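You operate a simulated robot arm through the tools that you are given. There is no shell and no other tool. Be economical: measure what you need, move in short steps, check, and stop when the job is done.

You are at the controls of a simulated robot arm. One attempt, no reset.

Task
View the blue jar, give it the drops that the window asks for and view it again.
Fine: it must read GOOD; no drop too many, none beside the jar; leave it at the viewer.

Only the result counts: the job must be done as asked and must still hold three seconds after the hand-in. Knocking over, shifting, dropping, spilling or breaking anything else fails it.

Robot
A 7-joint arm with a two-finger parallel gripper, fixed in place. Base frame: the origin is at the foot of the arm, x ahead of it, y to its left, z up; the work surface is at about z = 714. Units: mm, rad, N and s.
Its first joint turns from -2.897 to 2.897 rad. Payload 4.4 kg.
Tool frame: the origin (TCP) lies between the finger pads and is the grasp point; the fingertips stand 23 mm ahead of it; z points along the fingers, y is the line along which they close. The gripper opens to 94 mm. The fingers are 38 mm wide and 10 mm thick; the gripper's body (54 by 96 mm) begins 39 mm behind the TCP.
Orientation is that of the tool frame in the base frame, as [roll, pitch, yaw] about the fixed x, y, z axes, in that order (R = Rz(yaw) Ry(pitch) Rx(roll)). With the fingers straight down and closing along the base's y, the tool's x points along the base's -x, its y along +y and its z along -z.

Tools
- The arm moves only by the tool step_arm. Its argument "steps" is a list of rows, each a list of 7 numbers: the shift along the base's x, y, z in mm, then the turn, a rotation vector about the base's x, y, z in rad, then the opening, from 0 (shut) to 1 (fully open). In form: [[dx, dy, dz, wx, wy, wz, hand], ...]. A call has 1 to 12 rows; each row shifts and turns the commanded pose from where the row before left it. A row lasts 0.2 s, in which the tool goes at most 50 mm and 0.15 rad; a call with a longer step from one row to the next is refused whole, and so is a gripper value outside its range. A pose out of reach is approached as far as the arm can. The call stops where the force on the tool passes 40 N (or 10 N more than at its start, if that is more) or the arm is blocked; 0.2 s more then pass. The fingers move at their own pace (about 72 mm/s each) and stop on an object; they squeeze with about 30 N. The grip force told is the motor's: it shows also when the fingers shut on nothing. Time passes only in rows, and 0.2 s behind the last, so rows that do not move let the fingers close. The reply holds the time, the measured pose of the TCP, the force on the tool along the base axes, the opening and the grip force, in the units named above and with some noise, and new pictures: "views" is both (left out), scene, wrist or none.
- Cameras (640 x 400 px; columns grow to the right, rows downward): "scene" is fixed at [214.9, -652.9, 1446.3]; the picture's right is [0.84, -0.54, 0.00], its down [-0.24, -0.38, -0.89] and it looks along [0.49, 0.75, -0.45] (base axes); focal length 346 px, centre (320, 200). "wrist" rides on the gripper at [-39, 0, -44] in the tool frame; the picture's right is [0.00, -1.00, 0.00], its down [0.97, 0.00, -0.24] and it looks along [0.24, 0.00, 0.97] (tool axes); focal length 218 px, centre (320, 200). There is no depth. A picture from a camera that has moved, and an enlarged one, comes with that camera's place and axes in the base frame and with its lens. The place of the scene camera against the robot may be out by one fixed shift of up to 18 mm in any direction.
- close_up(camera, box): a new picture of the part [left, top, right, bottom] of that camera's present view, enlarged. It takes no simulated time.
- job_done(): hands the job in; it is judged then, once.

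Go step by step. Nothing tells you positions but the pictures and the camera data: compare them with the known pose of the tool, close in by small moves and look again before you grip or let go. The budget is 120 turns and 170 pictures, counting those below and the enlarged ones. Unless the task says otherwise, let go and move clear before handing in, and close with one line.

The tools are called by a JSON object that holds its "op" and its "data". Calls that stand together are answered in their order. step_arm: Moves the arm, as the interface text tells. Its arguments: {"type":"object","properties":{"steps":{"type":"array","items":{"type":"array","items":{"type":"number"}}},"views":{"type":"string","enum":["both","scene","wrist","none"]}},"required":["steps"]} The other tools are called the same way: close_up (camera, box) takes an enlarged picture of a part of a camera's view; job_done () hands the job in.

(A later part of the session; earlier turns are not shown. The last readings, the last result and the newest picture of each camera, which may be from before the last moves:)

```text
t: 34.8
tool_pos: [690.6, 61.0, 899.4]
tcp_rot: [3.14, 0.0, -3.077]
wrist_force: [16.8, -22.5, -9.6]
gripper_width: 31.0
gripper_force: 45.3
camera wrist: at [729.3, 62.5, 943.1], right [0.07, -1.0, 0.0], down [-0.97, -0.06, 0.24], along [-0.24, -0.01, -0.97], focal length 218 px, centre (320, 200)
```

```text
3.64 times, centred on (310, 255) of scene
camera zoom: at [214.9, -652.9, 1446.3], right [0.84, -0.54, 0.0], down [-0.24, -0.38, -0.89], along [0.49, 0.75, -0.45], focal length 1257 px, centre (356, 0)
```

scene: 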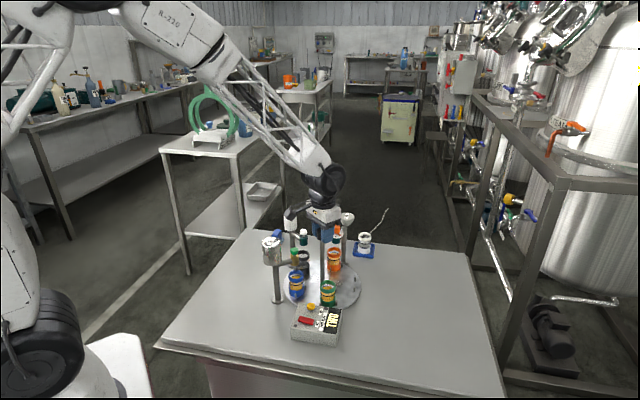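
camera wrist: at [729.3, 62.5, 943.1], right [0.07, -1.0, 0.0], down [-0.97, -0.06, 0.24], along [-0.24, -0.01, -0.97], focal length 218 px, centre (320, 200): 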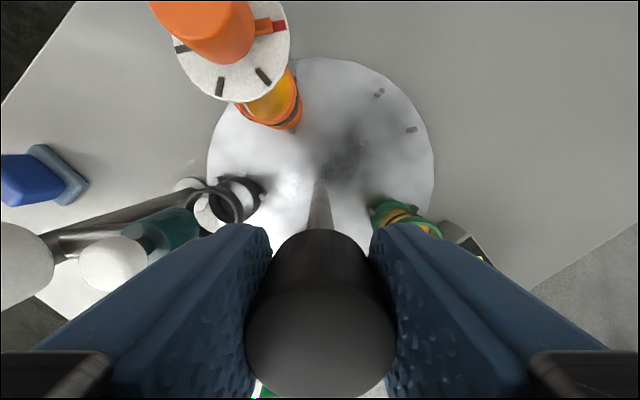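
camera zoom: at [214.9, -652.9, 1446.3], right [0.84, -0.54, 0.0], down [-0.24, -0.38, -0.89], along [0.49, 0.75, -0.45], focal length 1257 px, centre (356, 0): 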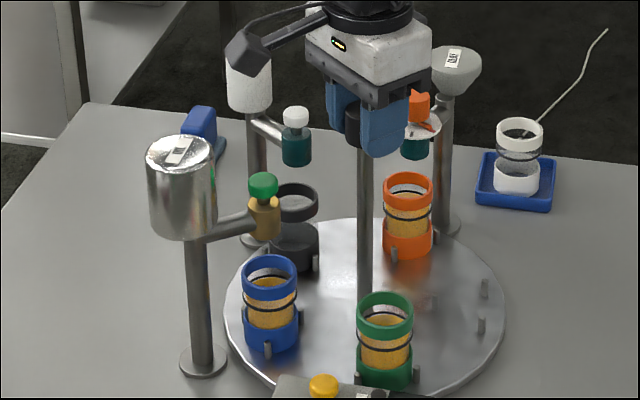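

The no-slip turning works; I'll continue clockwise toward DROPS, watching the connector box over the DROPS bottle.

{"op": "step_arm", "data": {"steps": [[0.7, -0.9, -0.2, 0, 0, 0, 0], [0, 0, 0, 0, 0, -0.06, 0], [0, 0, 0, 0, 0, -0.06, 0], [0.2, -0.2, 0, 0, 0, -0.06, 0], [0, 0, 0, 0, 0, -0.06, 0], [0, 0, 0, 0, 0, 0, 0]], "views": "none"}}

{"op": "close_up", "data": {"camera": "scene", "box": [250, 190, 370, 280]}}

```text
t: 36.2
tool_pos: [691.4, 60.6, 899.4]
tcp_rot: [3.141, -0.002, 2.969]
wrist_force: [-29.4, 10.5, 12.9]
gripper_width: 30.9
gripper_force: 44.6
```

```text
4.44 times, centred on (310, 235) of scene
camera zoom: at [214.9, -652.9, 1446.3], right [0.84, -0.54, 0.0], down [-0.24, -0.38, -0.89], along [0.49, 0.75, -0.45], focal length 1536 px, centre (364, 44)
```

zoom: 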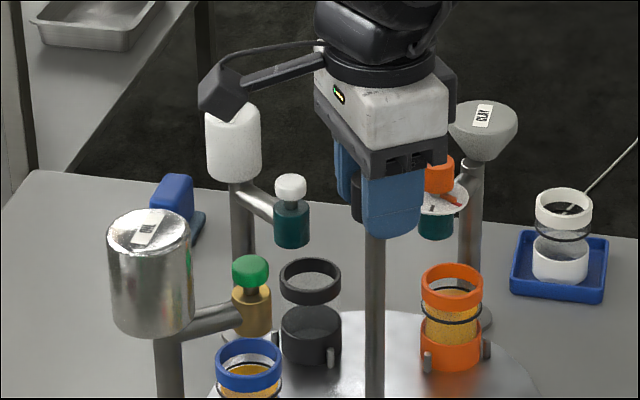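

The box rides at z≈1000, well above the bottle (~905). Continuing.

{"op": "step_arm", "data": {"steps": [[-0.9, 0.3, 0.3, 0, 0, 0, 0], [0, 0, 0, 0, 0, -0.06, 0], [0, 0, 0, 0, 0, -0.06, 0], [0, 0, 0, 0, 0, -0.06, 0], [0, 0, 0, 0, 0, -0.06, 0], [0, 0, 0, 0, 0, 0, 0]], "views": "none"}}

```text
t: 37.6
tool_pos: [691.9, 59.2, 899.2]
tcp_rot: [3.139, -0.001, 2.727]
wrist_force: [12.0, -0.3, -19.6]
gripper_width: 31.1
gripper_force: 45.2
```

{"op": "step_arm", "data": {"steps": [[0.4, 0, -0.5, 0, 0, 0, 0], [0, 0, 0, 0, 0, -0.06, 0], [0, 0, 0, 0, 0, -0.06, 0], [0, 0, 0, 0, 0, -0.06, 0], [0, 0, 0, 0, 0, -0.06, 0], [0, 0, 0, 0, 0, 0, 0]], "views": "none"}}

```text
t: 39.1
tool_pos: [691.3, 59.7, 900.0]
tcp_rot: [3.14, 0.0, 2.484]
wrist_force: [-2.8, -6.7, 5.2]
gripper_width: 31.0
gripper_force: 44.3
stopped in row 6: the force on the tool passed its limit (the readings are from after the stop); the commanded pose is now the measured one
```

{"op": "step_arm", "data": {"steps": [[-0.1, -0.3, 0.1, 0, 0, 0, 0], [0, 0, 0, 0, 0, -0.05, 0], [0, 0, 0, 0, 0, -0.05, 0], [0, 0, 0, 0, 0, -0.05, 0], [0, 0, 0, 0, 0, -0.05, 0], [0, 0, 0, 0, 0, 0, 0]], "views": "none"}}

{"op": "close_up", "data": {"camera": "scene", "box": [250, 190, 370, 310]}}

```text
t: 40.5
tool_pos: [690.9, 58.7, 898.9]
tcp_rot: [3.14, 0.0, 2.284]
wrist_force: [2.4, -29.9, 0.1]
gripper_width: 30.6
gripper_force: 45.4
```

```text
3.33 times, centred on (310, 250) of scene
camera zoom: at [214.9, -652.9, 1446.3], right [0.84, -0.54, 0.0], down [-0.24, -0.38, -0.89], along [0.49, 0.75, -0.45], focal length 1152 px, centre (353, 33)
```

zoom: 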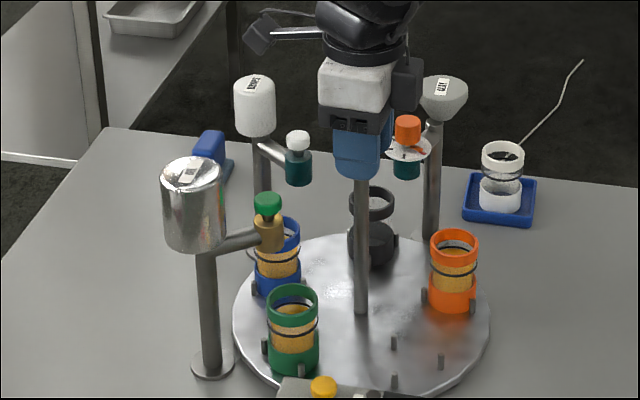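

{"op": "step_arm", "data": {"steps": [[0.1, -1.1, 0, 0, 0, 0, 0], [0, 0, 0, 0, 0, -0.05, 0], [0, 0, 0, 0, 0, -0.05, 0], [0, 0, 0, 0, 0, -0.05, 0], [0, 0, 0, 0, 0, -0.05, 0], [0, 0, 0, 0, 0, 0, 0]], "views": "none"}}

```text
t: 41.9
tool_pos: [690.5, 58.0, 898.9]
tcp_rot: [3.14, -0.002, 2.087]
wrist_force: [-6.1, 10.0, -2.9]
gripper_width: 30.8
gripper_force: 45.5
```

{"op": "step_arm", "data": {"steps": [[-0.2, 0.3, 0, 0, 0, 0, 0], [0, 0, 0, 0, 0, -0.05, 0], [0, 0, 0, 0, 0, -0.05, 0], [0, 0, 0, 0, 0, -0.05, 0], [0, 0, 0, 0, 0, -0.05, 0], [0, 0, 0, 0, 0, 0, 0]], "views": "both"}}

{"op": "close_up", "data": {"camera": "scene", "box": [280, 265, 370, 320]}}

{"op": "close_up", "data": {"camera": "scene", "box": [265, 205, 365, 305]}}

```text
t: 43.2
tool_pos: [690.4, 58.6, 899.5]
tcp_rot: [-3.14, -0.001, 1.89]
wrist_force: [-10.6, 6.0, 9.7]
gripper_width: 31.2
gripper_force: 45.5
stopped in row 6: the force on the tool passed its limit (the readings are from after the stop); the commanded pose is now the measured one
camera wrist: at [701.8, 20.9, 942.8], right [-0.95, -0.31, 0.0], down [-0.3, 0.92, 0.24], along [-0.08, 0.23, -0.97], focal length 218 px, centre (320, 200)
```

scene: 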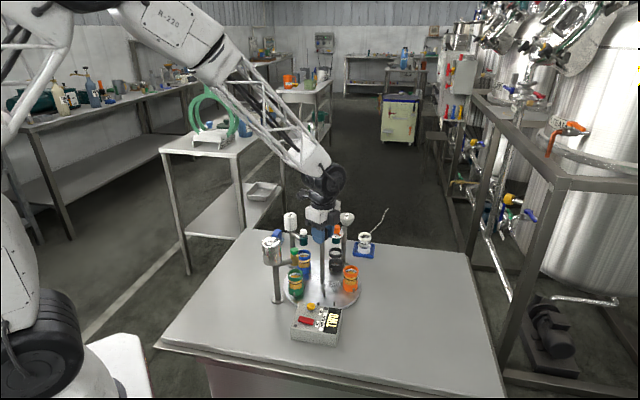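
wrist: 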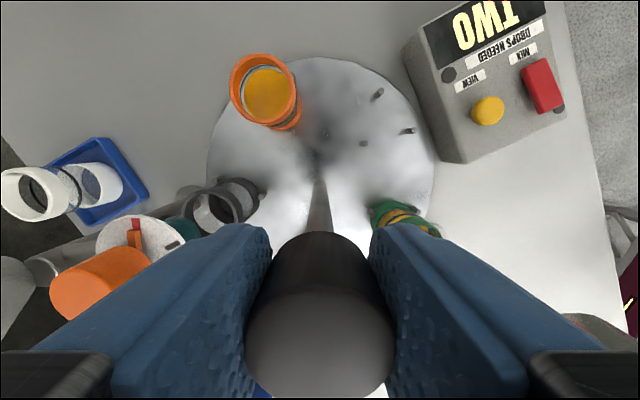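

```text
7.11 times, centred on (325, 292) of scene
camera zoom: at [214.9, -652.9, 1446.3], right [0.84, -0.54, 0.0], down [-0.24, -0.38, -0.89], along [0.49, 0.75, -0.45], focal length 2458 px, centre (284, -458)
```

zoom: 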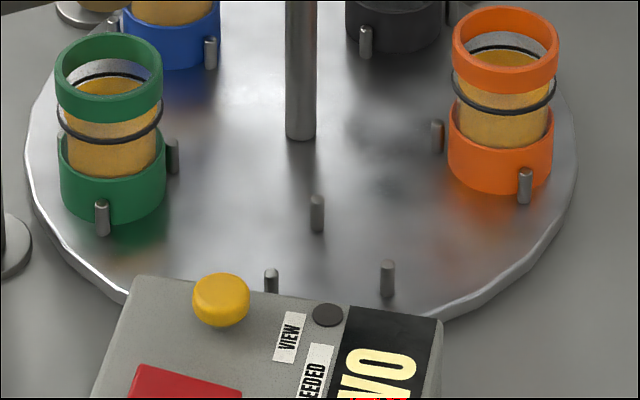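

```text
4.00 times, centred on (315, 255) of scene
camera zoom: at [214.9, -652.9, 1446.3], right [0.84, -0.54, 0.0], down [-0.24, -0.38, -0.89], along [0.49, 0.75, -0.45], focal length 1382 px, centre (340, -20)
```

zoom: 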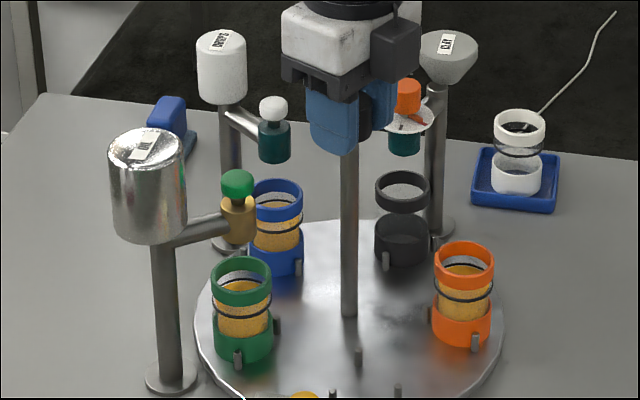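

Blue is exactly under the DROPS valve. Release, lift and move over the white button at about (682, 138).

{"op": "step_arm", "data": {"steps": [[-0.3, 0.2, 0.3, 0, 0, 0, 0], [0, 0, 0, 0, 0, 0, 0.55], [0, 0, 0, 0, 0, 0, 0.55], [0, 0, 25, 0, 0, 0, 0.55], [0, 0, 45, 0, 0, 0, 0.4], [0, 0, 10, 0, 0, 0, 0.2], [-2, 26, 0, 0, 0, 0, 0], [-3, 26, 0, 0, 0, 0, 0], [-3, 27, 0, 0, 0, 0, 0], [0, 0, -15, 0, 0, 0, 0], [0, 0, 0, 0, 0, 0, 0]]}}

{"op": "close_up", "data": {"camera": "scene", "box": [265, 205, 365, 305]}}

```text
t: 45.6
tool_pos: [682.7, 137.4, 964.3]
tcp_rot: [-3.141, -0.001, 1.887]
wrist_force: [0.2, 0.8, -0.2]
gripper_width: 0.0
gripper_force: 30.1
camera wrist: at [693.9, 99.5, 1008.1], right [-0.95, -0.31, 0.0], down [-0.3, 0.92, 0.24], along [-0.08, 0.23, -0.97], focal length 218 px, centre (320, 200)
```

scene: 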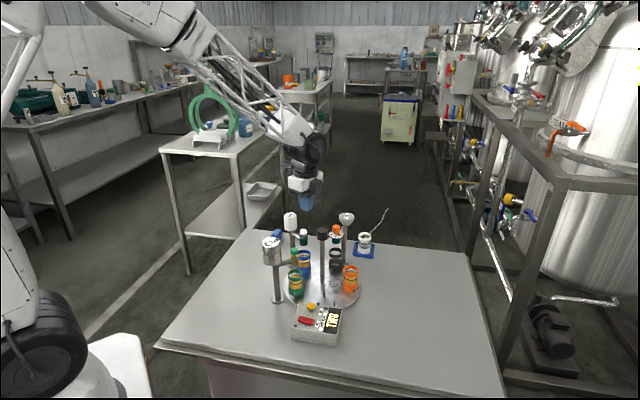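
wrist: 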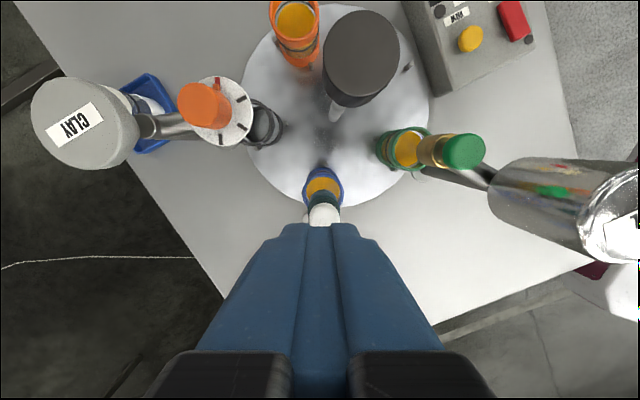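

```text
4.00 times, centred on (315, 255) of scene
camera zoom: at [214.9, -652.9, 1446.3], right [0.84, -0.54, 0.0], down [-0.24, -0.38, -0.89], along [0.49, 0.75, -0.45], focal length 1382 px, centre (340, -20)
```

zoom: 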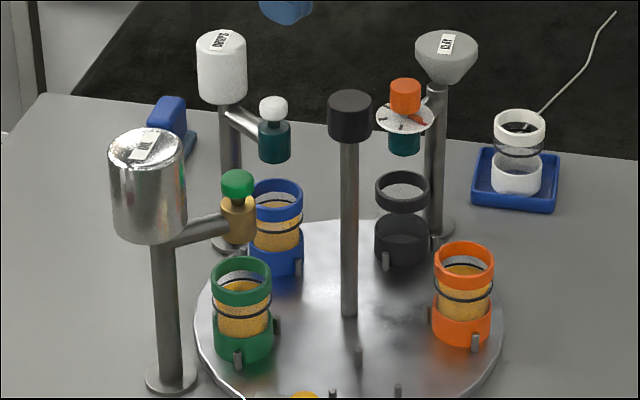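

{"op": "step_arm", "data": {"steps": [[-1.8, 1.5, -30, 0, 0, 0, 0], [0, 0, -16, 0, 0, 0, 0], [0, 0, 0, 0, 0, 0, 0]], "views": "wrist"}}

{"op": "close_up", "data": {"camera": "scene", "box": [275, 210, 335, 280]}}

```text
t: 46.4
tool_pos: [680.8, 139.8, 920.4]
tcp_rot: [3.141, -0.002, 1.888]
wrist_force: [-0.4, 0.1, -0.7]
gripper_width: 0.0
gripper_force: 30.1
camera wrist: at [692.4, 101.5, 962.7], right [-0.95, -0.31, 0.0], down [-0.3, 0.92, 0.24], along [-0.08, 0.23, -0.97], focal length 218 px, centre (320, 200)
```

wrist: 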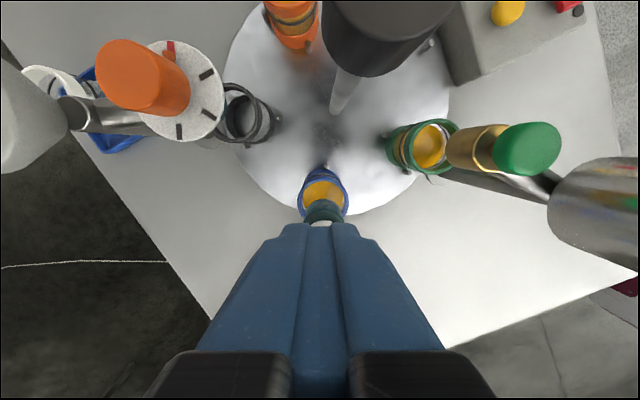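

```text
5.71 times, centred on (305, 245) of scene
camera zoom: at [214.9, -652.9, 1446.3], right [0.84, -0.54, 0.0], down [-0.24, -0.38, -0.89], along [0.49, 0.75, -0.45], focal length 1975 px, centre (406, -57)
```

zoom: 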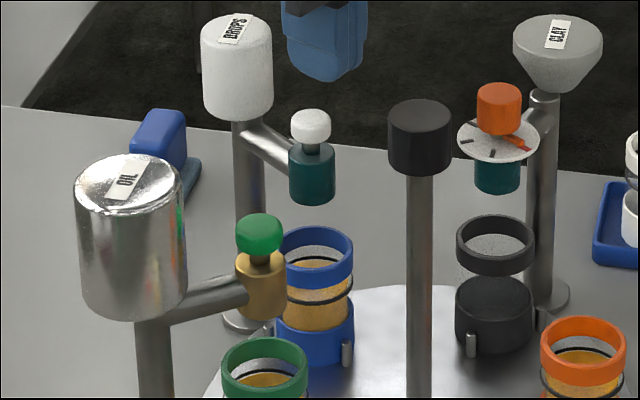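

{"op": "step_arm", "data": {"steps": [[-0.5, 6, 0, 0, 0, 0, 0], [0, 0, -13, 0, 0, 0, 0], [0, 0, 0, 0, 0, 0, 0]], "views": "wrist"}}

{"op": "close_up", "data": {"camera": "scene", "box": [275, 210, 335, 280]}}

```text
t: 47.2
tool_pos: [680.2, 144.5, 905.5]
tcp_rot: [-3.141, -0.004, 1.89]
wrist_force: [0.2, -0.4, -0.1]
gripper_width: 0.0
gripper_force: 30.1
camera wrist: at [691.6, 108.0, 949.3], right [-0.95, -0.31, 0.0], down [-0.3, 0.92, 0.24], along [-0.08, 0.23, -0.97], focal length 218 px, centre (320, 200)
```

wrist: 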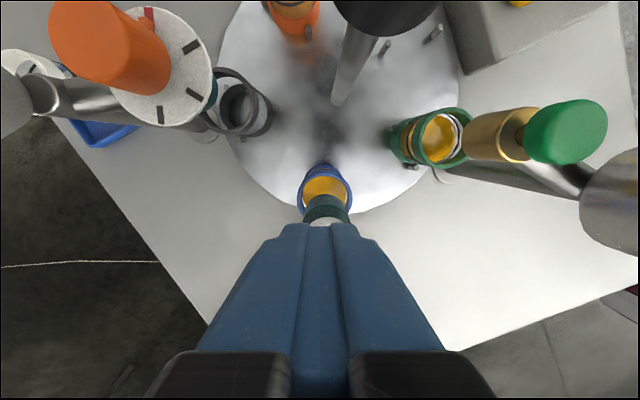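

```text
5.71 times, centred on (305, 245) of scene
camera zoom: at [214.9, -652.9, 1446.3], right [0.84, -0.54, 0.0], down [-0.24, -0.38, -0.89], along [0.49, 0.75, -0.45], focal length 1975 px, centre (406, -57)
```

zoom: 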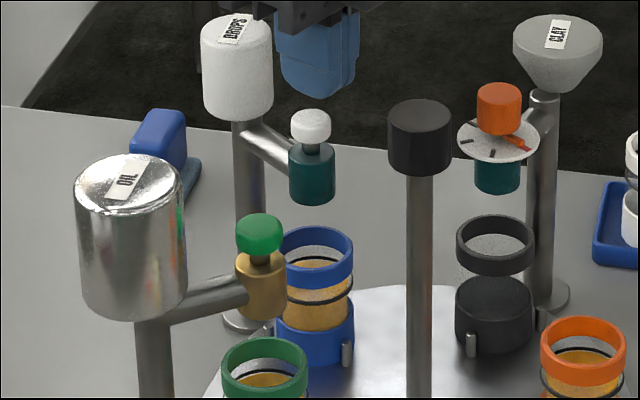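

{"op": "step_arm", "data": {"steps": [[-2, 1.2, -7, 0, 0, 0, 0], [0, 0, -7, 0, 0, 0, 0], [0, 0, 0, 0, 0, 0, 0]], "views": "none"}}

{"op": "close_up", "data": {"camera": "scene", "box": [275, 210, 335, 280]}}

```text
t: 48.0
tool_pos: [679.1, 146.4, 892.5]
tcp_rot: [-3.141, -0.003, 1.889]
wrist_force: [0.0, 0.0, -0.2]
gripper_width: 0.1
gripper_force: 30.3
```

```text
5.71 times, centred on (305, 245) of scene
camera zoom: at [214.9, -652.9, 1446.3], right [0.84, -0.54, 0.0], down [-0.24, -0.38, -0.89], along [0.49, 0.75, -0.45], focal length 1975 px, centre (406, -57)
```

zoom: 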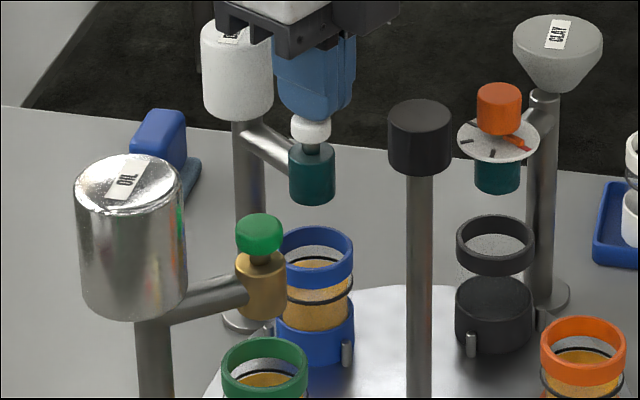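

Well centred, close to contact. Lowering 2 mm at a time.

{"op": "step_arm", "data": {"steps": [[0, 0, -2, 0, 0, 0, 0], [0, 0, -2, 0, 0, 0, 0]], "views": "none"}}

{"op": "close_up", "data": {"camera": "scene", "box": [275, 210, 335, 280]}}

```text
t: 48.6
tool_pos: [678.4, 146.9, 887.6]
tcp_rot: [3.141, -0.001, 1.887]
wrist_force: [-0.2, -0.3, 0.6]
gripper_width: 0.0
gripper_force: 30.0
```

```text
5.71 times, centred on (305, 245) of scene
camera zoom: at [214.9, -652.9, 1446.3], right [0.84, -0.54, 0.0], down [-0.24, -0.38, -0.89], along [0.49, 0.75, -0.45], focal length 1975 px, centre (406, -57)
```

zoom: 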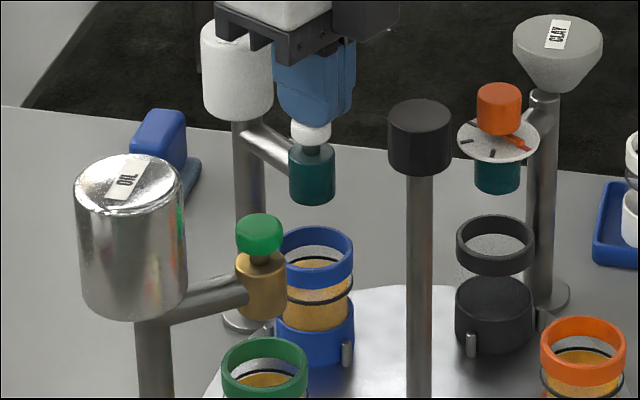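

{"op": "step_arm", "data": {"steps": [[0, 0, -2, 0, 0, 0, 0]], "views": "none"}}

{"op": "close_up", "data": {"camera": "scene", "box": [290, 225, 320, 280]}}

```text
t: 49.0
tool_pos: [677.6, 145.8, 886.2]
tcp_rot: [-3.141, -0.002, 1.888]
wrist_force: [-1.3, 0.2, 1.7]
gripper_width: 0.0
gripper_force: 30.1
```

```text
7.27 times, centred on (305, 252) of scene
camera zoom: at [214.9, -652.9, 1446.3], right [0.84, -0.54, 0.0], down [-0.24, -0.38, -0.89], along [0.49, 0.75, -0.45], focal length 2514 px, centre (429, -182)
```

zoom: 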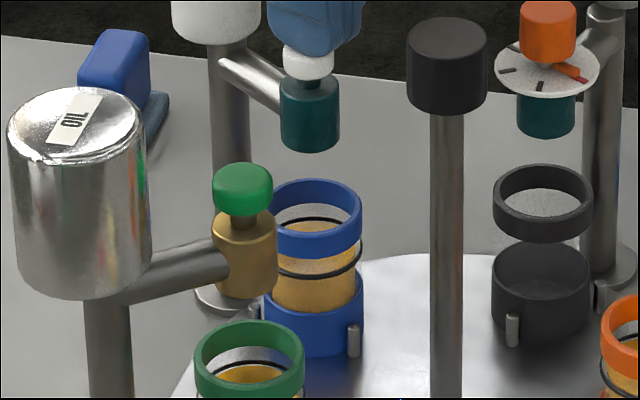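

{"op": "step_arm", "data": {"steps": [[0, 0, -1, 0, 0, 0, 0]], "views": "none"}}

{"op": "close_up", "data": {"camera": "scene", "box": [290, 225, 320, 280]}}

```text
t: 49.4
tool_pos: [677.6, 146.5, 884.5]
tcp_rot: [3.14, -0.001, 1.889]
wrist_force: [1.5, -2.0, 1.8]
gripper_width: 0.0
gripper_force: 29.9
```

```text
7.27 times, centred on (305, 252) of scene
camera zoom: at [214.9, -652.9, 1446.3], right [0.84, -0.54, 0.0], down [-0.24, -0.38, -0.89], along [0.49, 0.75, -0.45], focal length 2514 px, centre (429, -182)
```

zoom: 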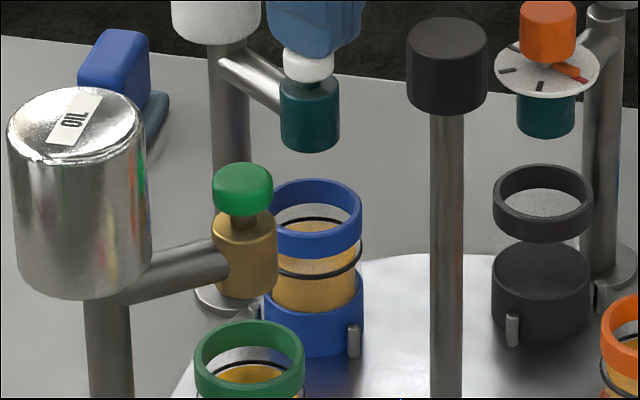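

{"op": "step_arm", "data": {"steps": [[0, 0, -1, 0, 0, 0, 0]], "views": "wrist"}}

{"op": "close_up", "data": {"camera": "scene", "box": [290, 225, 320, 280]}}

```text
t: 49.8
tool_pos: [677.1, 147.7, 884.2]
tcp_rot: [3.141, -0.001, 1.888]
wrist_force: [2.0, 0.1, 2.0]
gripper_width: 0.2
gripper_force: 30.0
camera wrist: at [689.5, 109.1, 927.3], right [-0.95, -0.31, 0.0], down [-0.3, 0.92, 0.24], along [-0.08, 0.23, -0.97], focal length 218 px, centre (320, 200)
```

wrist: 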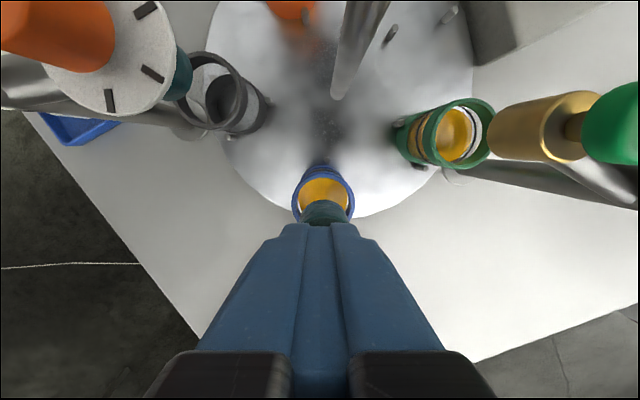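

```text
7.27 times, centred on (305, 252) of scene
camera zoom: at [214.9, -652.9, 1446.3], right [0.84, -0.54, 0.0], down [-0.24, -0.38, -0.89], along [0.49, 0.75, -0.45], focal length 2514 px, centre (429, -182)
```

zoom: 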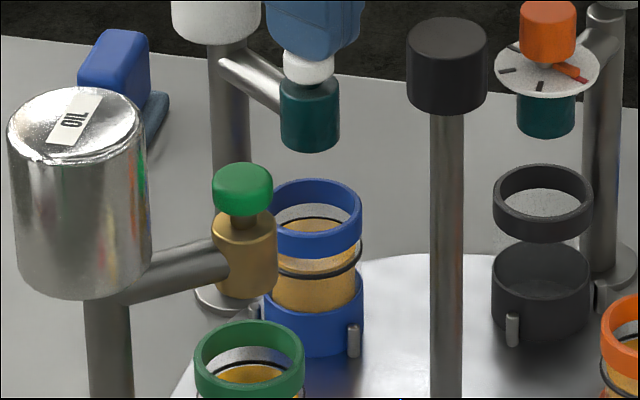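

{"op": "close_up", "data": {"camera": "scene", "box": [290, 245, 320, 275]}}

{"op": "close_up", "data": {"camera": "wrist", "box": [280, 140, 370, 230]}}

```text
13.33 times, centred on (305, 260) of scene
camera zoom: at [214.9, -652.9, 1446.3], right [0.84, -0.54, 0.0], down [-0.24, -0.38, -0.89], along [0.49, 0.75, -0.45], focal length 4608 px, centre (520, -600)
```

zoom: 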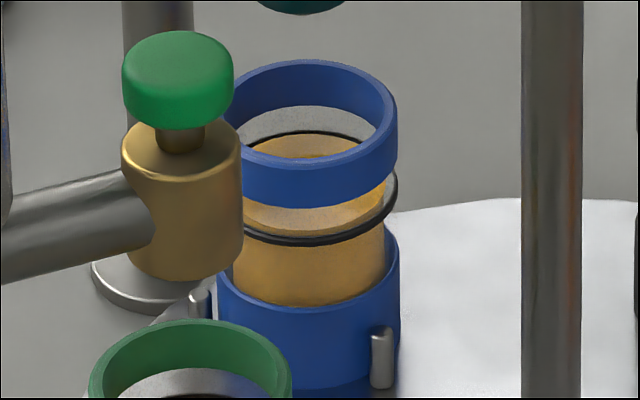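

```text
4.44 times, centred on (325, 185) of wrist
camera zoom: at [689.5, 109.1, 927.3], right [-0.95, -0.31, 0.0], down [-0.3, 0.92, 0.24], along [-0.08, 0.23, -0.97], focal length 970 px, centre (298, 267)
```

zoom: 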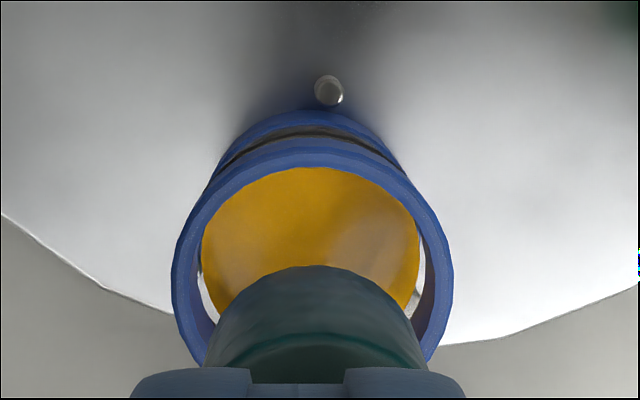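

The liquid's look changed in the jar, so I think one drop fell. I'll back off and compare.

{"op": "step_arm", "data": {"steps": [[0, 0, 4, 0, 0, 0, 0], [0, 0, 6, 0, 0, 0, 0]], "views": "wrist"}}

{"op": "close_up", "data": {"camera": "scene", "box": [290, 245, 320, 275]}}

{"op": "close_up", "data": {"camera": "scene", "box": [290, 225, 320, 280]}}

{"op": "close_up", "data": {"camera": "scene", "box": [280, 270, 310, 300]}}

```text
t: 50.4
tool_pos: [677.8, 145.5, 894.7]
tcp_rot: [-3.14, -0.001, 1.889]
wrist_force: [0.1, -0.9, -0.5]
gripper_width: 0.1
gripper_force: 29.9
camera wrist: at [689.2, 108.6, 937.0], right [-0.95, -0.31, 0.0], down [-0.3, 0.92, 0.24], along [-0.08, 0.23, -0.97], focal length 218 px, centre (320, 200)
```

wrist: 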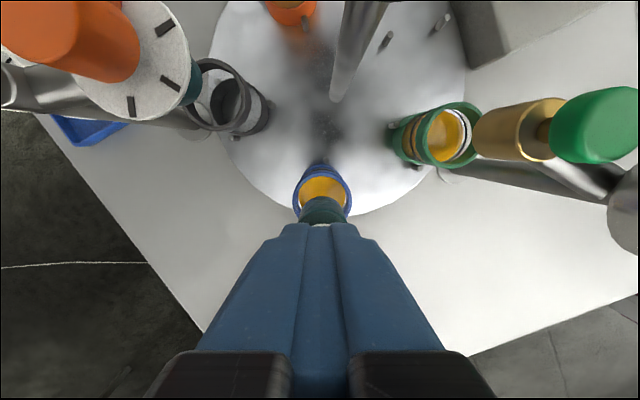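

```text
13.33 times, centred on (305, 260) of scene
camera zoom: at [214.9, -652.9, 1446.3], right [0.84, -0.54, 0.0], down [-0.24, -0.38, -0.89], along [0.49, 0.75, -0.45], focal length 4608 px, centre (520, -600)
```

zoom: 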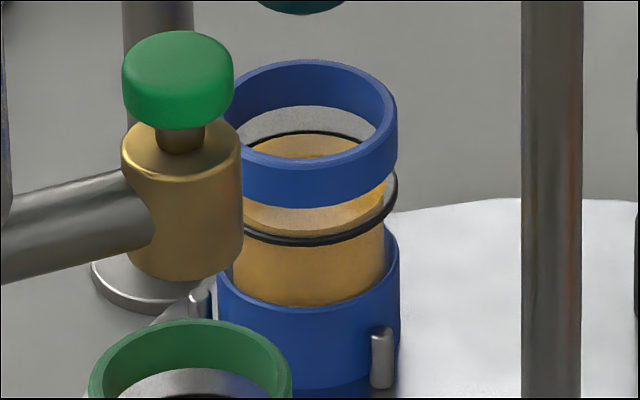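

```text
7.27 times, centred on (305, 252) of scene
camera zoom: at [214.9, -652.9, 1446.3], right [0.84, -0.54, 0.0], down [-0.24, -0.38, -0.89], along [0.49, 0.75, -0.45], focal length 2514 px, centre (429, -182)
```

zoom: 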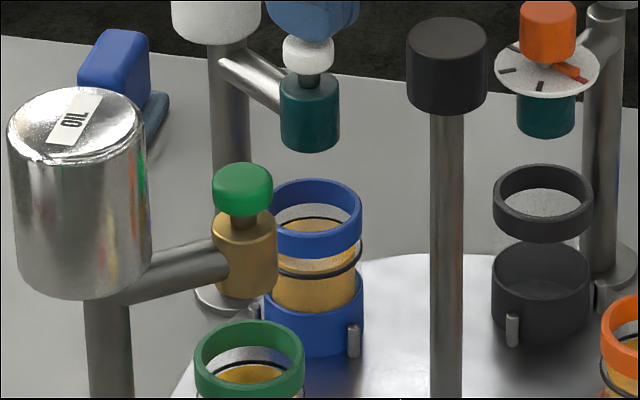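

```text
13.33 times, centred on (295, 285) of scene
camera zoom: at [214.9, -652.9, 1446.3], right [0.84, -0.54, 0.0], down [-0.24, -0.38, -0.89], along [0.49, 0.75, -0.45], focal length 4608 px, centre (653, -933)
```

zoom: 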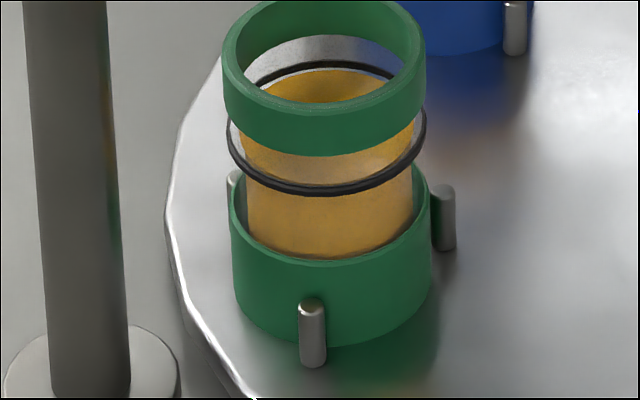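

One drop seems given (the surface turned paler compared with green). Second press: same depth.

{"op": "step_arm", "data": {"steps": [[0, 0, -6, 0, 0, 0, 0], [0, 0, -3, 0, 0, 0, 0]], "views": "none"}}

{"op": "close_up", "data": {"camera": "scene", "box": [290, 225, 320, 280]}}

{"op": "step_arm", "data": {"steps": [[0, 0, -1, 0, 0, 0, 0]], "views": "none"}}

{"op": "close_up", "data": {"camera": "scene", "box": [290, 225, 320, 280]}}

{"op": "close_up", "data": {"camera": "scene", "box": [290, 245, 320, 275]}}

```text
t: 51.0
tool_pos: [678.6, 145.2, 885.1]
tcp_rot: [3.141, -0.002, 1.886]
wrist_force: [-1.0, -0.9, 3.1]
gripper_width: 0.0
gripper_force: 30.0
```

```text
7.27 times, centred on (305, 252) of scene
camera zoom: at [214.9, -652.9, 1446.3], right [0.84, -0.54, 0.0], down [-0.24, -0.38, -0.89], along [0.49, 0.75, -0.45], focal length 2514 px, centre (429, -182)
```

zoom: 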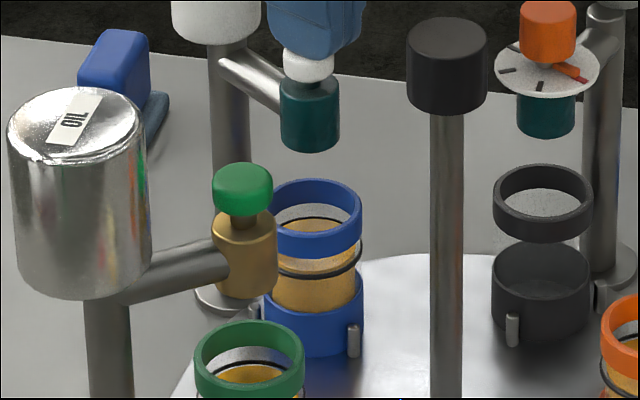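

```text
t: 51.4
tool_pos: [678.1, 146.2, 884.4]
tcp_rot: [3.14, 0.0, 1.888]
wrist_force: [0.4, -0.4, 2.3]
gripper_width: 0.0
gripper_force: 29.3
```

```text
7.27 times, centred on (305, 252) of scene
camera zoom: at [214.9, -652.9, 1446.3], right [0.84, -0.54, 0.0], down [-0.24, -0.38, -0.89], along [0.49, 0.75, -0.45], focal length 2514 px, centre (429, -182)
```

zoom: 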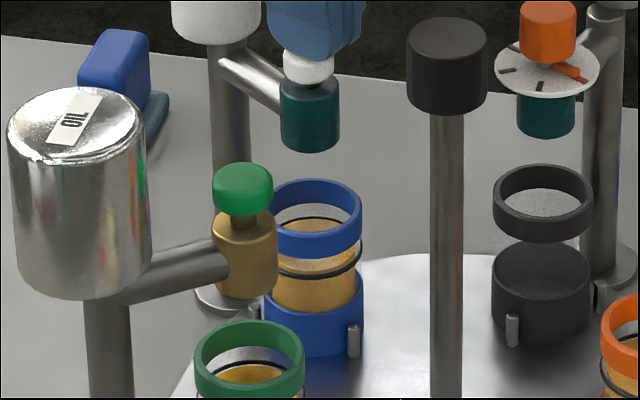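

```text
13.33 times, centred on (305, 260) of scene
camera zoom: at [214.9, -652.9, 1446.3], right [0.84, -0.54, 0.0], down [-0.24, -0.38, -0.89], along [0.49, 0.75, -0.45], focal length 4608 px, centre (520, -600)
```

zoom: 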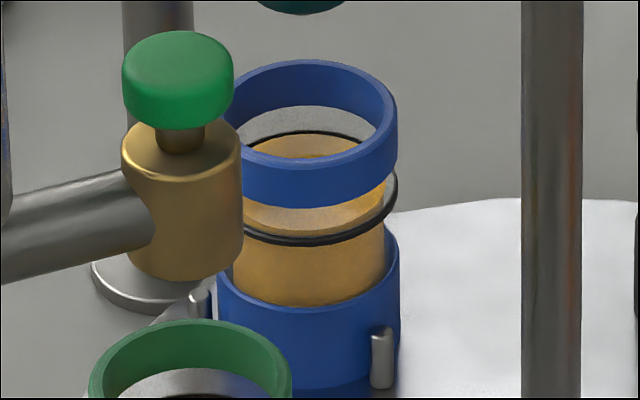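

{"op": "step_arm", "data": {"steps": [[0, 0, -1, 0, 0, 0, 0]], "views": "none"}}

{"op": "close_up", "data": {"camera": "scene", "box": [290, 232, 320, 262]}}

{"op": "step_arm", "data": {"steps": [[0, 0, -1, 0, 0, 0, 0]], "views": "none"}}

{"op": "close_up", "data": {"camera": "scene", "box": [290, 232, 320, 262]}}

```text
t: 51.8
tool_pos: [678.1, 145.5, 883.2]
tcp_rot: [-3.141, -0.001, 1.888]
wrist_force: [0.4, 1.6, 2.8]
gripper_width: 0.0
gripper_force: 30.0
```

```text
13.33 times, centred on (305, 247) of scene
camera zoom: at [214.9, -652.9, 1446.3], right [0.84, -0.54, 0.0], down [-0.24, -0.38, -0.89], along [0.49, 0.75, -0.45], focal length 4608 px, centre (520, -427)
```

zoom: 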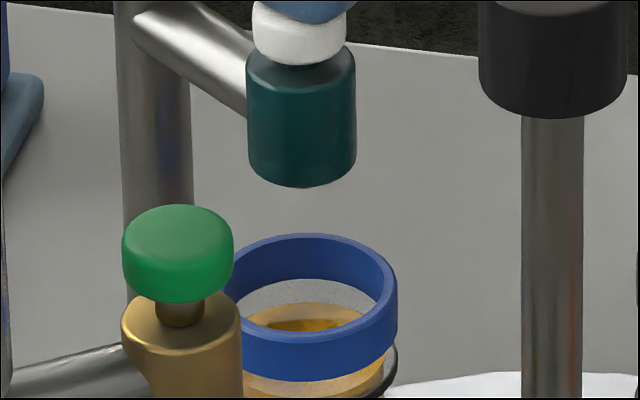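

```text
t: 52.2
tool_pos: [677.3, 146.8, 883.5]
tcp_rot: [3.141, -0.003, 1.888]
wrist_force: [1.9, -0.6, 2.5]
gripper_width: 0.0
gripper_force: 30.3
```

```text
13.33 times, centred on (305, 247) of scene
camera zoom: at [214.9, -652.9, 1446.3], right [0.84, -0.54, 0.0], down [-0.24, -0.38, -0.89], along [0.49, 0.75, -0.45], focal length 4608 px, centre (520, -427)
```

zoom: 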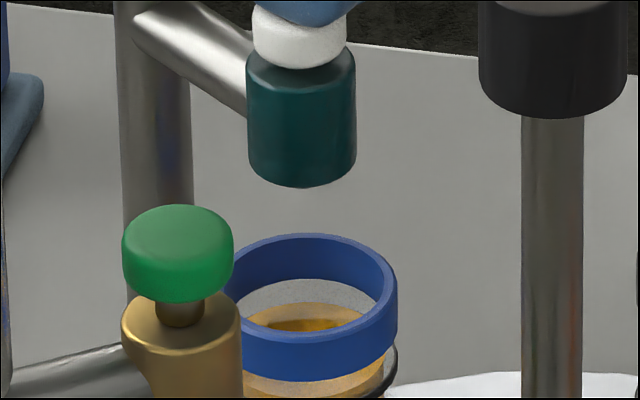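

The jar now looks different: the black mark at the back is covered. I'll take the same frame as before to compare.

{"op": "close_up", "data": {"camera": "scene", "box": [290, 245, 320, 275]}}

{"op": "close_up", "data": {"camera": "wrist", "box": [280, 140, 370, 230]}}

```text
13.33 times, centred on (305, 260) of scene
camera zoom: at [214.9, -652.9, 1446.3], right [0.84, -0.54, 0.0], down [-0.24, -0.38, -0.89], along [0.49, 0.75, -0.45], focal length 4608 px, centre (520, -600)
```

zoom: 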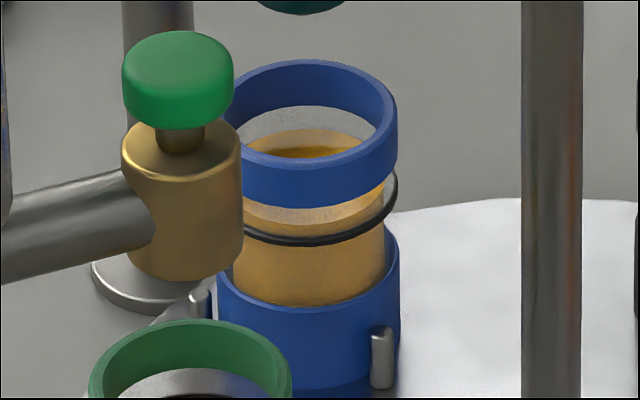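

```text
4.44 times, centred on (325, 185) of wrist
camera zoom: at [689.6, 108.7, 925.5], right [-0.95, -0.31, 0.0], down [-0.3, 0.92, 0.24], along [-0.08, 0.23, -0.97], focal length 970 px, centre (298, 267)
```

zoom: 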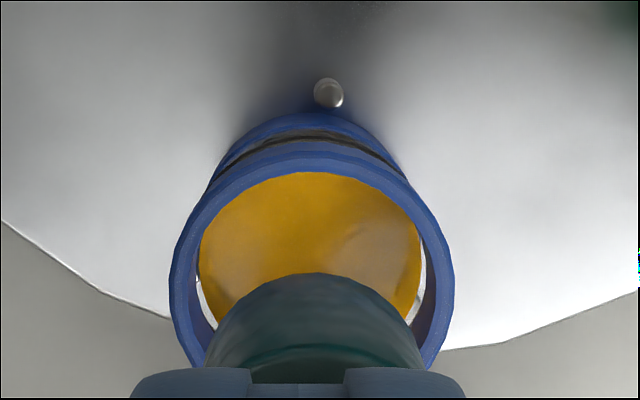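

The level clearly rose. Rather than guess, I'll go back and view it; an under-dose would show as ONE. Lifting and returning to the knob (axis ≈ (689, 59.8)).

{"op": "step_arm", "data": {"steps": [[0, 0, 20, 0, 0, 0, 0], [0, 0, 40, 0, 0, 0, 0], [0, 0, 33, 0, 0, 0, 0.3], [4, -29, 0, 0, 0, 0, 0.65], [4, -29, 0, 0, 0, 0, 0.65], [3.5, -28, 0, 0, 0, 0, 0.65], [0, 0, -30, 0, 0, 0, 0.65], [0, 0, 0, 0, 0, 0, 0.65]]}}

{"op": "close_up", "data": {"camera": "scene", "box": [265, 225, 345, 305]}}

```text
t: 54.0
tool_pos: [690.4, 59.6, 944.8]
tcp_rot: [-3.141, -0.003, 1.888]
wrist_force: [0.0, -0.2, 0.4]
gripper_width: 61.1
gripper_force: 0.1
camera wrist: at [701.2, 22.7, 988.4], right [-0.95, -0.31, 0.0], down [-0.3, 0.92, 0.24], along [-0.08, 0.23, -0.97], focal length 218 px, centre (320, 200)
```

scene: 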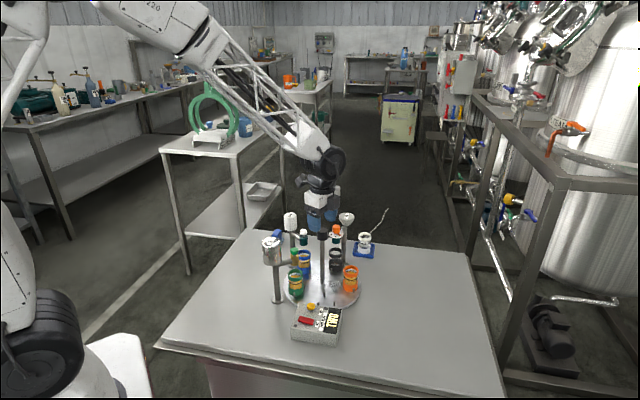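
wrist: 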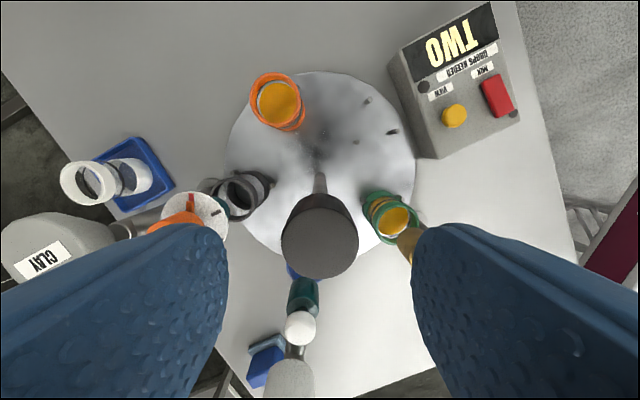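

```text
5.00 times, centred on (305, 265) of scene
camera zoom: at [214.9, -652.9, 1446.3], right [0.84, -0.54, 0.0], down [-0.24, -0.38, -0.89], along [0.49, 0.75, -0.45], focal length 1728 px, centre (395, -125)
```

zoom: 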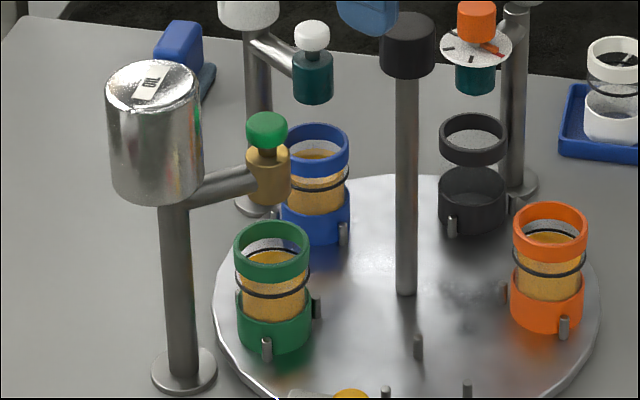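

{"op": "step_arm", "data": {"steps": [[0, 0, -20, 0, 0, 0, 0.65], [0, 0, -20, 0, 0, 0, 0.65], [0, 0, -4, 0, 0, 0, 0.65], [0, 0, 0, 0, 0, 0, 0.3], [0, 0, 0, 0, 0, 0, 0], [0, 0, 0, 0, 0, 0, 0], [0, 0, 0, 0, 0, 0, 0]], "views": "none"}}

{"op": "step_arm", "data": {"steps": [[0, 0, 0, 0, 0, 0.06, 0], [0, 0, 0, 0, 0, 0.06, 0], [0, 0, 0, 0, 0, 0.06, 0], [0, 0, 0, 0, 0, 0.06, 0], [0, 0, 0, 0, 0, 0, 0]], "views": "none"}}

```text
t: 55.6
tool_pos: [690.1, 60.4, 900.2]
tcp_rot: [3.141, -0.003, 1.888]
wrist_force: [4.5, -0.1, -9.5]
gripper_width: 30.7
gripper_force: 44.8
```

```text
t: 56.8
tool_pos: [688.6, 59.9, 901.4]
tcp_rot: [-3.141, -0.001, 2.131]
wrist_force: [15.7, 17.6, -16.1]
gripper_width: 31.0
gripper_force: 44.8
```

{"op": "step_arm", "data": {"steps": [[0.6, 0.7, -0.5, 0, 0, 0, 0], [0, 0, 0, 0, 0, 0.06, 0], [0, 0, 0, 0, 0, 0.06, 0], [0, 0, 0, 0, 0, 0.06, 0], [0, 0, 0, 0, 0, 0.06, 0], [0, 0, 0, 0, 0, 0, 0]], "views": "none"}}

```text
t: 57.9
tool_pos: [689.0, 60.5, 900.5]
tcp_rot: [-3.141, -0.001, 2.309]
wrist_force: [-12.2, 2.0, 11.0]
gripper_width: 30.8
gripper_force: 44.2
stopped in row 5: the force on the tool passed its limit (the readings are from after the stop); the commanded pose is now the measured one
```

{"op": "step_arm", "data": {"steps": [[-0.4, 0.1, 0.3, 0, 0, 0, 0], [0, 0, 0, 0, 0, 0.06, 0], [0, 0, 0, 0, 0, 0.06, 0], [0, 0, 0, 0, 0, 0.06, 0], [0, 0, 0, 0, 0, 0.06, 0], [0, 0, 0, 0, 0, 0, 0]], "views": "none"}}

```text
t: 59.3
tool_pos: [689.5, 59.4, 900.6]
tcp_rot: [-3.141, -0.001, 2.549]
wrist_force: [-15.5, 11.7, 5.8]
gripper_width: 30.9
gripper_force: 45.1
```

{"op": "step_arm", "data": {"steps": [[-0.6, 0.5, 0.2, 0, 0, 0, 0], [0, 0, 0, 0, 0, 0.06, 0], [0, 0, 0, 0, 0, 0.06, 0], [0, 0, 0, 0, 0, 0.06, 0], [0, 0, 0, 0, 0, 0.06, 0], [0, 0, 0, 0, 0, 0, 0]], "views": "none"}}

```text
t: 60.7
tool_pos: [689.1, 60.3, 899.8]
tcp_rot: [-3.141, -0.001, 2.789]
wrist_force: [29.8, 4.4, -20.4]
gripper_width: 31.0
gripper_force: 45.1
```

{"op": "step_arm", "data": {"steps": [[1.0, 0.2, -0.6, 0, 0, 0, 0], [0, 0, 0, 0, 0, 0.06, 0], [0, 0, 0, 0, 0, 0.06, 0], [0, 0, 0, 0, 0, 0.06, 0], [0, 0, 0, 0, 0, 0.06, 0], [0, 0, 0, 0, 0, 0, 0]], "views": "none"}}

```text
t: 62.2
tool_pos: [689.6, 59.4, 900.5]
tcp_rot: [-3.138, -0.005, 3.029]
wrist_force: [-10.5, -3.8, 10.5]
gripper_width: 30.9
gripper_force: 44.9
stopped in row 6: the force on the tool passed its limit (the readings are from after the stop); the commanded pose is now the measured one
```

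{"op": "step_arm", "data": {"steps": [[-0.3, -0.1, 0.3, 0, 0, 0, 0], [0, 0, 0, 0, 0, 0.06, 0], [0, 0, 0, 0, 0, 0.06, 0], [0, 0, 0, 0, 0, 0.06, 0], [0, 0, 0, 0, 0, 0.06, 0], [0, 0, 0, 0, 0, 0, 0]], "views": "none"}}

```text
t: 63.6
tool_pos: [689.6, 61.2, 899.8]
tcp_rot: [-3.139, -0.003, -3.014]
wrist_force: [6.3, -3.5, -7.3]
gripper_width: 30.8
gripper_force: 45.1
```

{"op": "step_arm", "data": {"steps": [[0.2, -0.1, -0.2, 0, 0, 0, 0], [0, 0, 0, 0, 0, 0.06, 0], [0, 0, 0, 0, 0, 0.06, 0], [0, 0, 0, 0, 0, 0.06, 0], [0, 0, 0, 0, 0, 0.06, 0], [0, 0, 0, 0, 0, 0, 0]], "views": "scene"}}

```text
t: 65.0
tool_pos: [690.7, 62.1, 899.8]
tcp_rot: [-3.14, -0.004, -2.774]
wrist_force: [-12.4, -14.2, 10.3]
gripper_width: 30.8
gripper_force: 44.4
```

scene: 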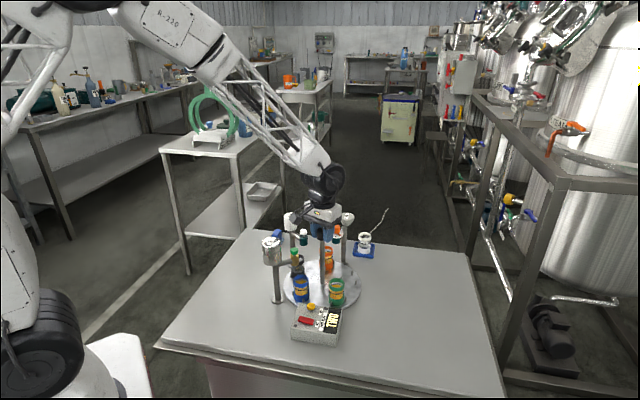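

{"op": "step_arm", "data": {"steps": [[-0.5, -0.5, 0.3, 0, 0, 0, 0], [0, 0, 0, 0, 0, 0.06, 0], [0, 0, 0, 0, 0, 0.06, 0], [0, 0, 0, 0, 0, 0.06, 0], [0, 0, 0, 0, 0, 0.06, 0], [0, 0, 0, 0, 0, 0, 0]], "views": "none"}}

```text
t: 66.4
tool_pos: [688.7, 60.3, 900.9]
tcp_rot: [-3.14, -0.002, -2.532]
wrist_force: [15.5, 18.1, -3.8]
gripper_width: 31.1
gripper_force: 44.9
```

{"op": "step_arm", "data": {"steps": [[0.6, 0.7, -0.1, 0, 0, 0, 0], [0, 0, 0, 0, 0, 0.06, 0], [0, 0, 0, 0, 0, 0.06, 0], [0, 0, 0, 0, 0, 0.06, 0], [0, 0, 0, 0, 0, 0.06, 0], [0, 0, 0, 0, 0, 0, 0]], "views": "none"}}

```text
t: 67.8
tool_pos: [689.7, 60.0, 900.5]
tcp_rot: [3.141, -0.004, -2.291]
wrist_force: [-3.6, 6.1, -5.7]
gripper_width: 30.9
gripper_force: 45.1
```

{"op": "step_arm", "data": {"steps": [[-0.1, 0.2, -0.1, 0, 0, 0, 0], [0, 0, 0, 0, 0, 0.06, 0], [0, 0, 0, 0, 0, 0.06, 0], [0, 0, 0, 0, 0, 0.06, 0], [0, 0, 0, 0, 0, 0.06, 0], [0, 0, 0, 0, 0, 0, 0]], "views": "none"}}

```text
t: 69.2
tool_pos: [689.3, 60.2, 900.2]
tcp_rot: [-3.139, -0.004, -2.053]
wrist_force: [-20.9, 0.6, 4.6]
gripper_width: 31.1
gripper_force: 45.0
```

{"op": "step_arm", "data": {"steps": [[-0.8, 0, 0.1, 0, 0, 0, 0], [0, 0, 0, 0, 0, 0.06, 0], [0, 0, 0, 0, 0, 0.06, 0], [0, 0, 0, 0, 0, 0.05, 0], [0, 0, 0, 0, 0, 0, 0]], "views": "wrist"}}

{"op": "close_up", "data": {"camera": "scene", "box": [280, 265, 370, 320]}}

```text
t: 70.4
tool_pos: [690.1, 60.1, 900.2]
tcp_rot: [-3.139, -0.004, -1.882]
wrist_force: [8.5, -15.5, -13.5]
gripper_width: 31.0
gripper_force: 44.6
camera wrist: at [700.9, 97.3, 943.7], right [0.95, -0.31, 0.0], down [-0.3, -0.92, 0.24], along [-0.07, -0.23, -0.97], focal length 218 px, centre (320, 200)
```

wrist: 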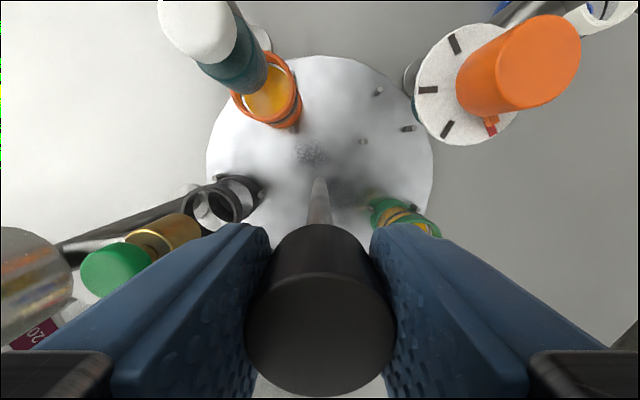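

```text
7.11 times, centred on (325, 292) of scene
camera zoom: at [214.9, -652.9, 1446.3], right [0.84, -0.54, 0.0], down [-0.24, -0.38, -0.89], along [0.49, 0.75, -0.45], focal length 2458 px, centre (284, -458)
```

zoom: 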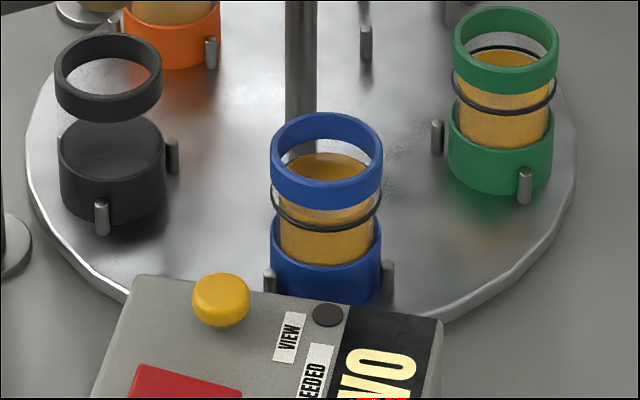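

Blue is back at the viewer. Releasing and going to press VIEW again.

{"op": "step_arm", "data": {"steps": [[0.3, -0.6, -0.3, 0, 0, 0, 0], [0, 0, 0, 0, 0, 0, 0.55], [0, 0, 0, 0, 0, 0, 0.55], [0, 0, 30, 0, 0, 0, 0.55], [0, 0, 45, 0, 0, 0, 0.55], [-26, -26, 0, 0, 0, 0, 0], [-26, -26, 0, 0, 0, 0, 0], [-26, -26, 0, 0, 0, 0, 0], [-27.5, -26.5, 0, 0, 0, 0, 0], [0, 0, -45, 0, 0, 0, 0], [0, 0, -45, 0, 0, 0, 0], [0, 0, -45, 0, 0, 0, 0]], "views": "none"}}

{"op": "step_arm", "data": {"steps": [[0, 0, -40, 0, 0, 0, 0], [0, 0, -8, 0, 0, 0, 0], [0, 0, 0, 0, 0, 0, 0]], "views": "wrist"}}

{"op": "close_up", "data": {"camera": "scene", "box": [280, 290, 350, 350]}}

```text
t: 73.0
tool_pos: [584.1, -42.2, 840.2]
tcp_rot: [-3.141, -0.001, -1.882]
wrist_force: [0.4, -0.1, 0.1]
gripper_width: 0.0
gripper_force: 30.1
```

```text
t: 73.8
tool_pos: [582.0, -44.7, 790.3]
tcp_rot: [-3.141, -0.005, -1.884]
wrist_force: [-0.8, -0.3, -0.5]
gripper_width: 0.1
gripper_force: 30.0
camera wrist: at [594.5, -7.6, 834.2], right [0.95, -0.31, 0.0], down [-0.3, -0.92, 0.24], along [-0.07, -0.23, -0.97], focal length 218 px, centre (320, 200)
```

wrist: 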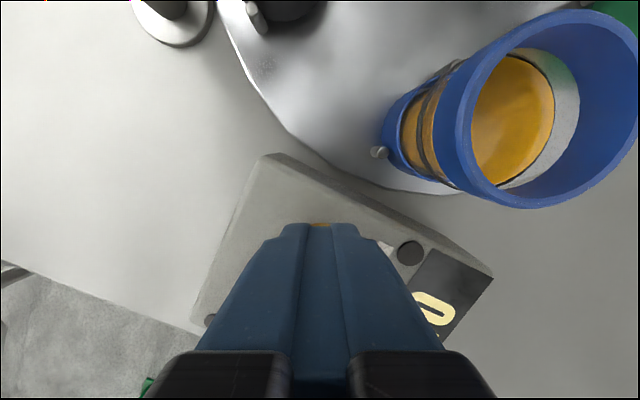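

```text
6.67 times, centred on (315, 320) of scene
camera zoom: at [214.9, -652.9, 1446.3], right [0.84, -0.54, 0.0], down [-0.24, -0.38, -0.89], along [0.49, 0.75, -0.45], focal length 2304 px, centre (353, -600)
```

zoom: 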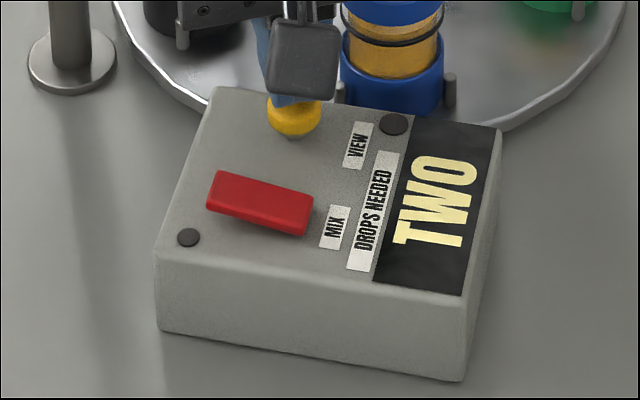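

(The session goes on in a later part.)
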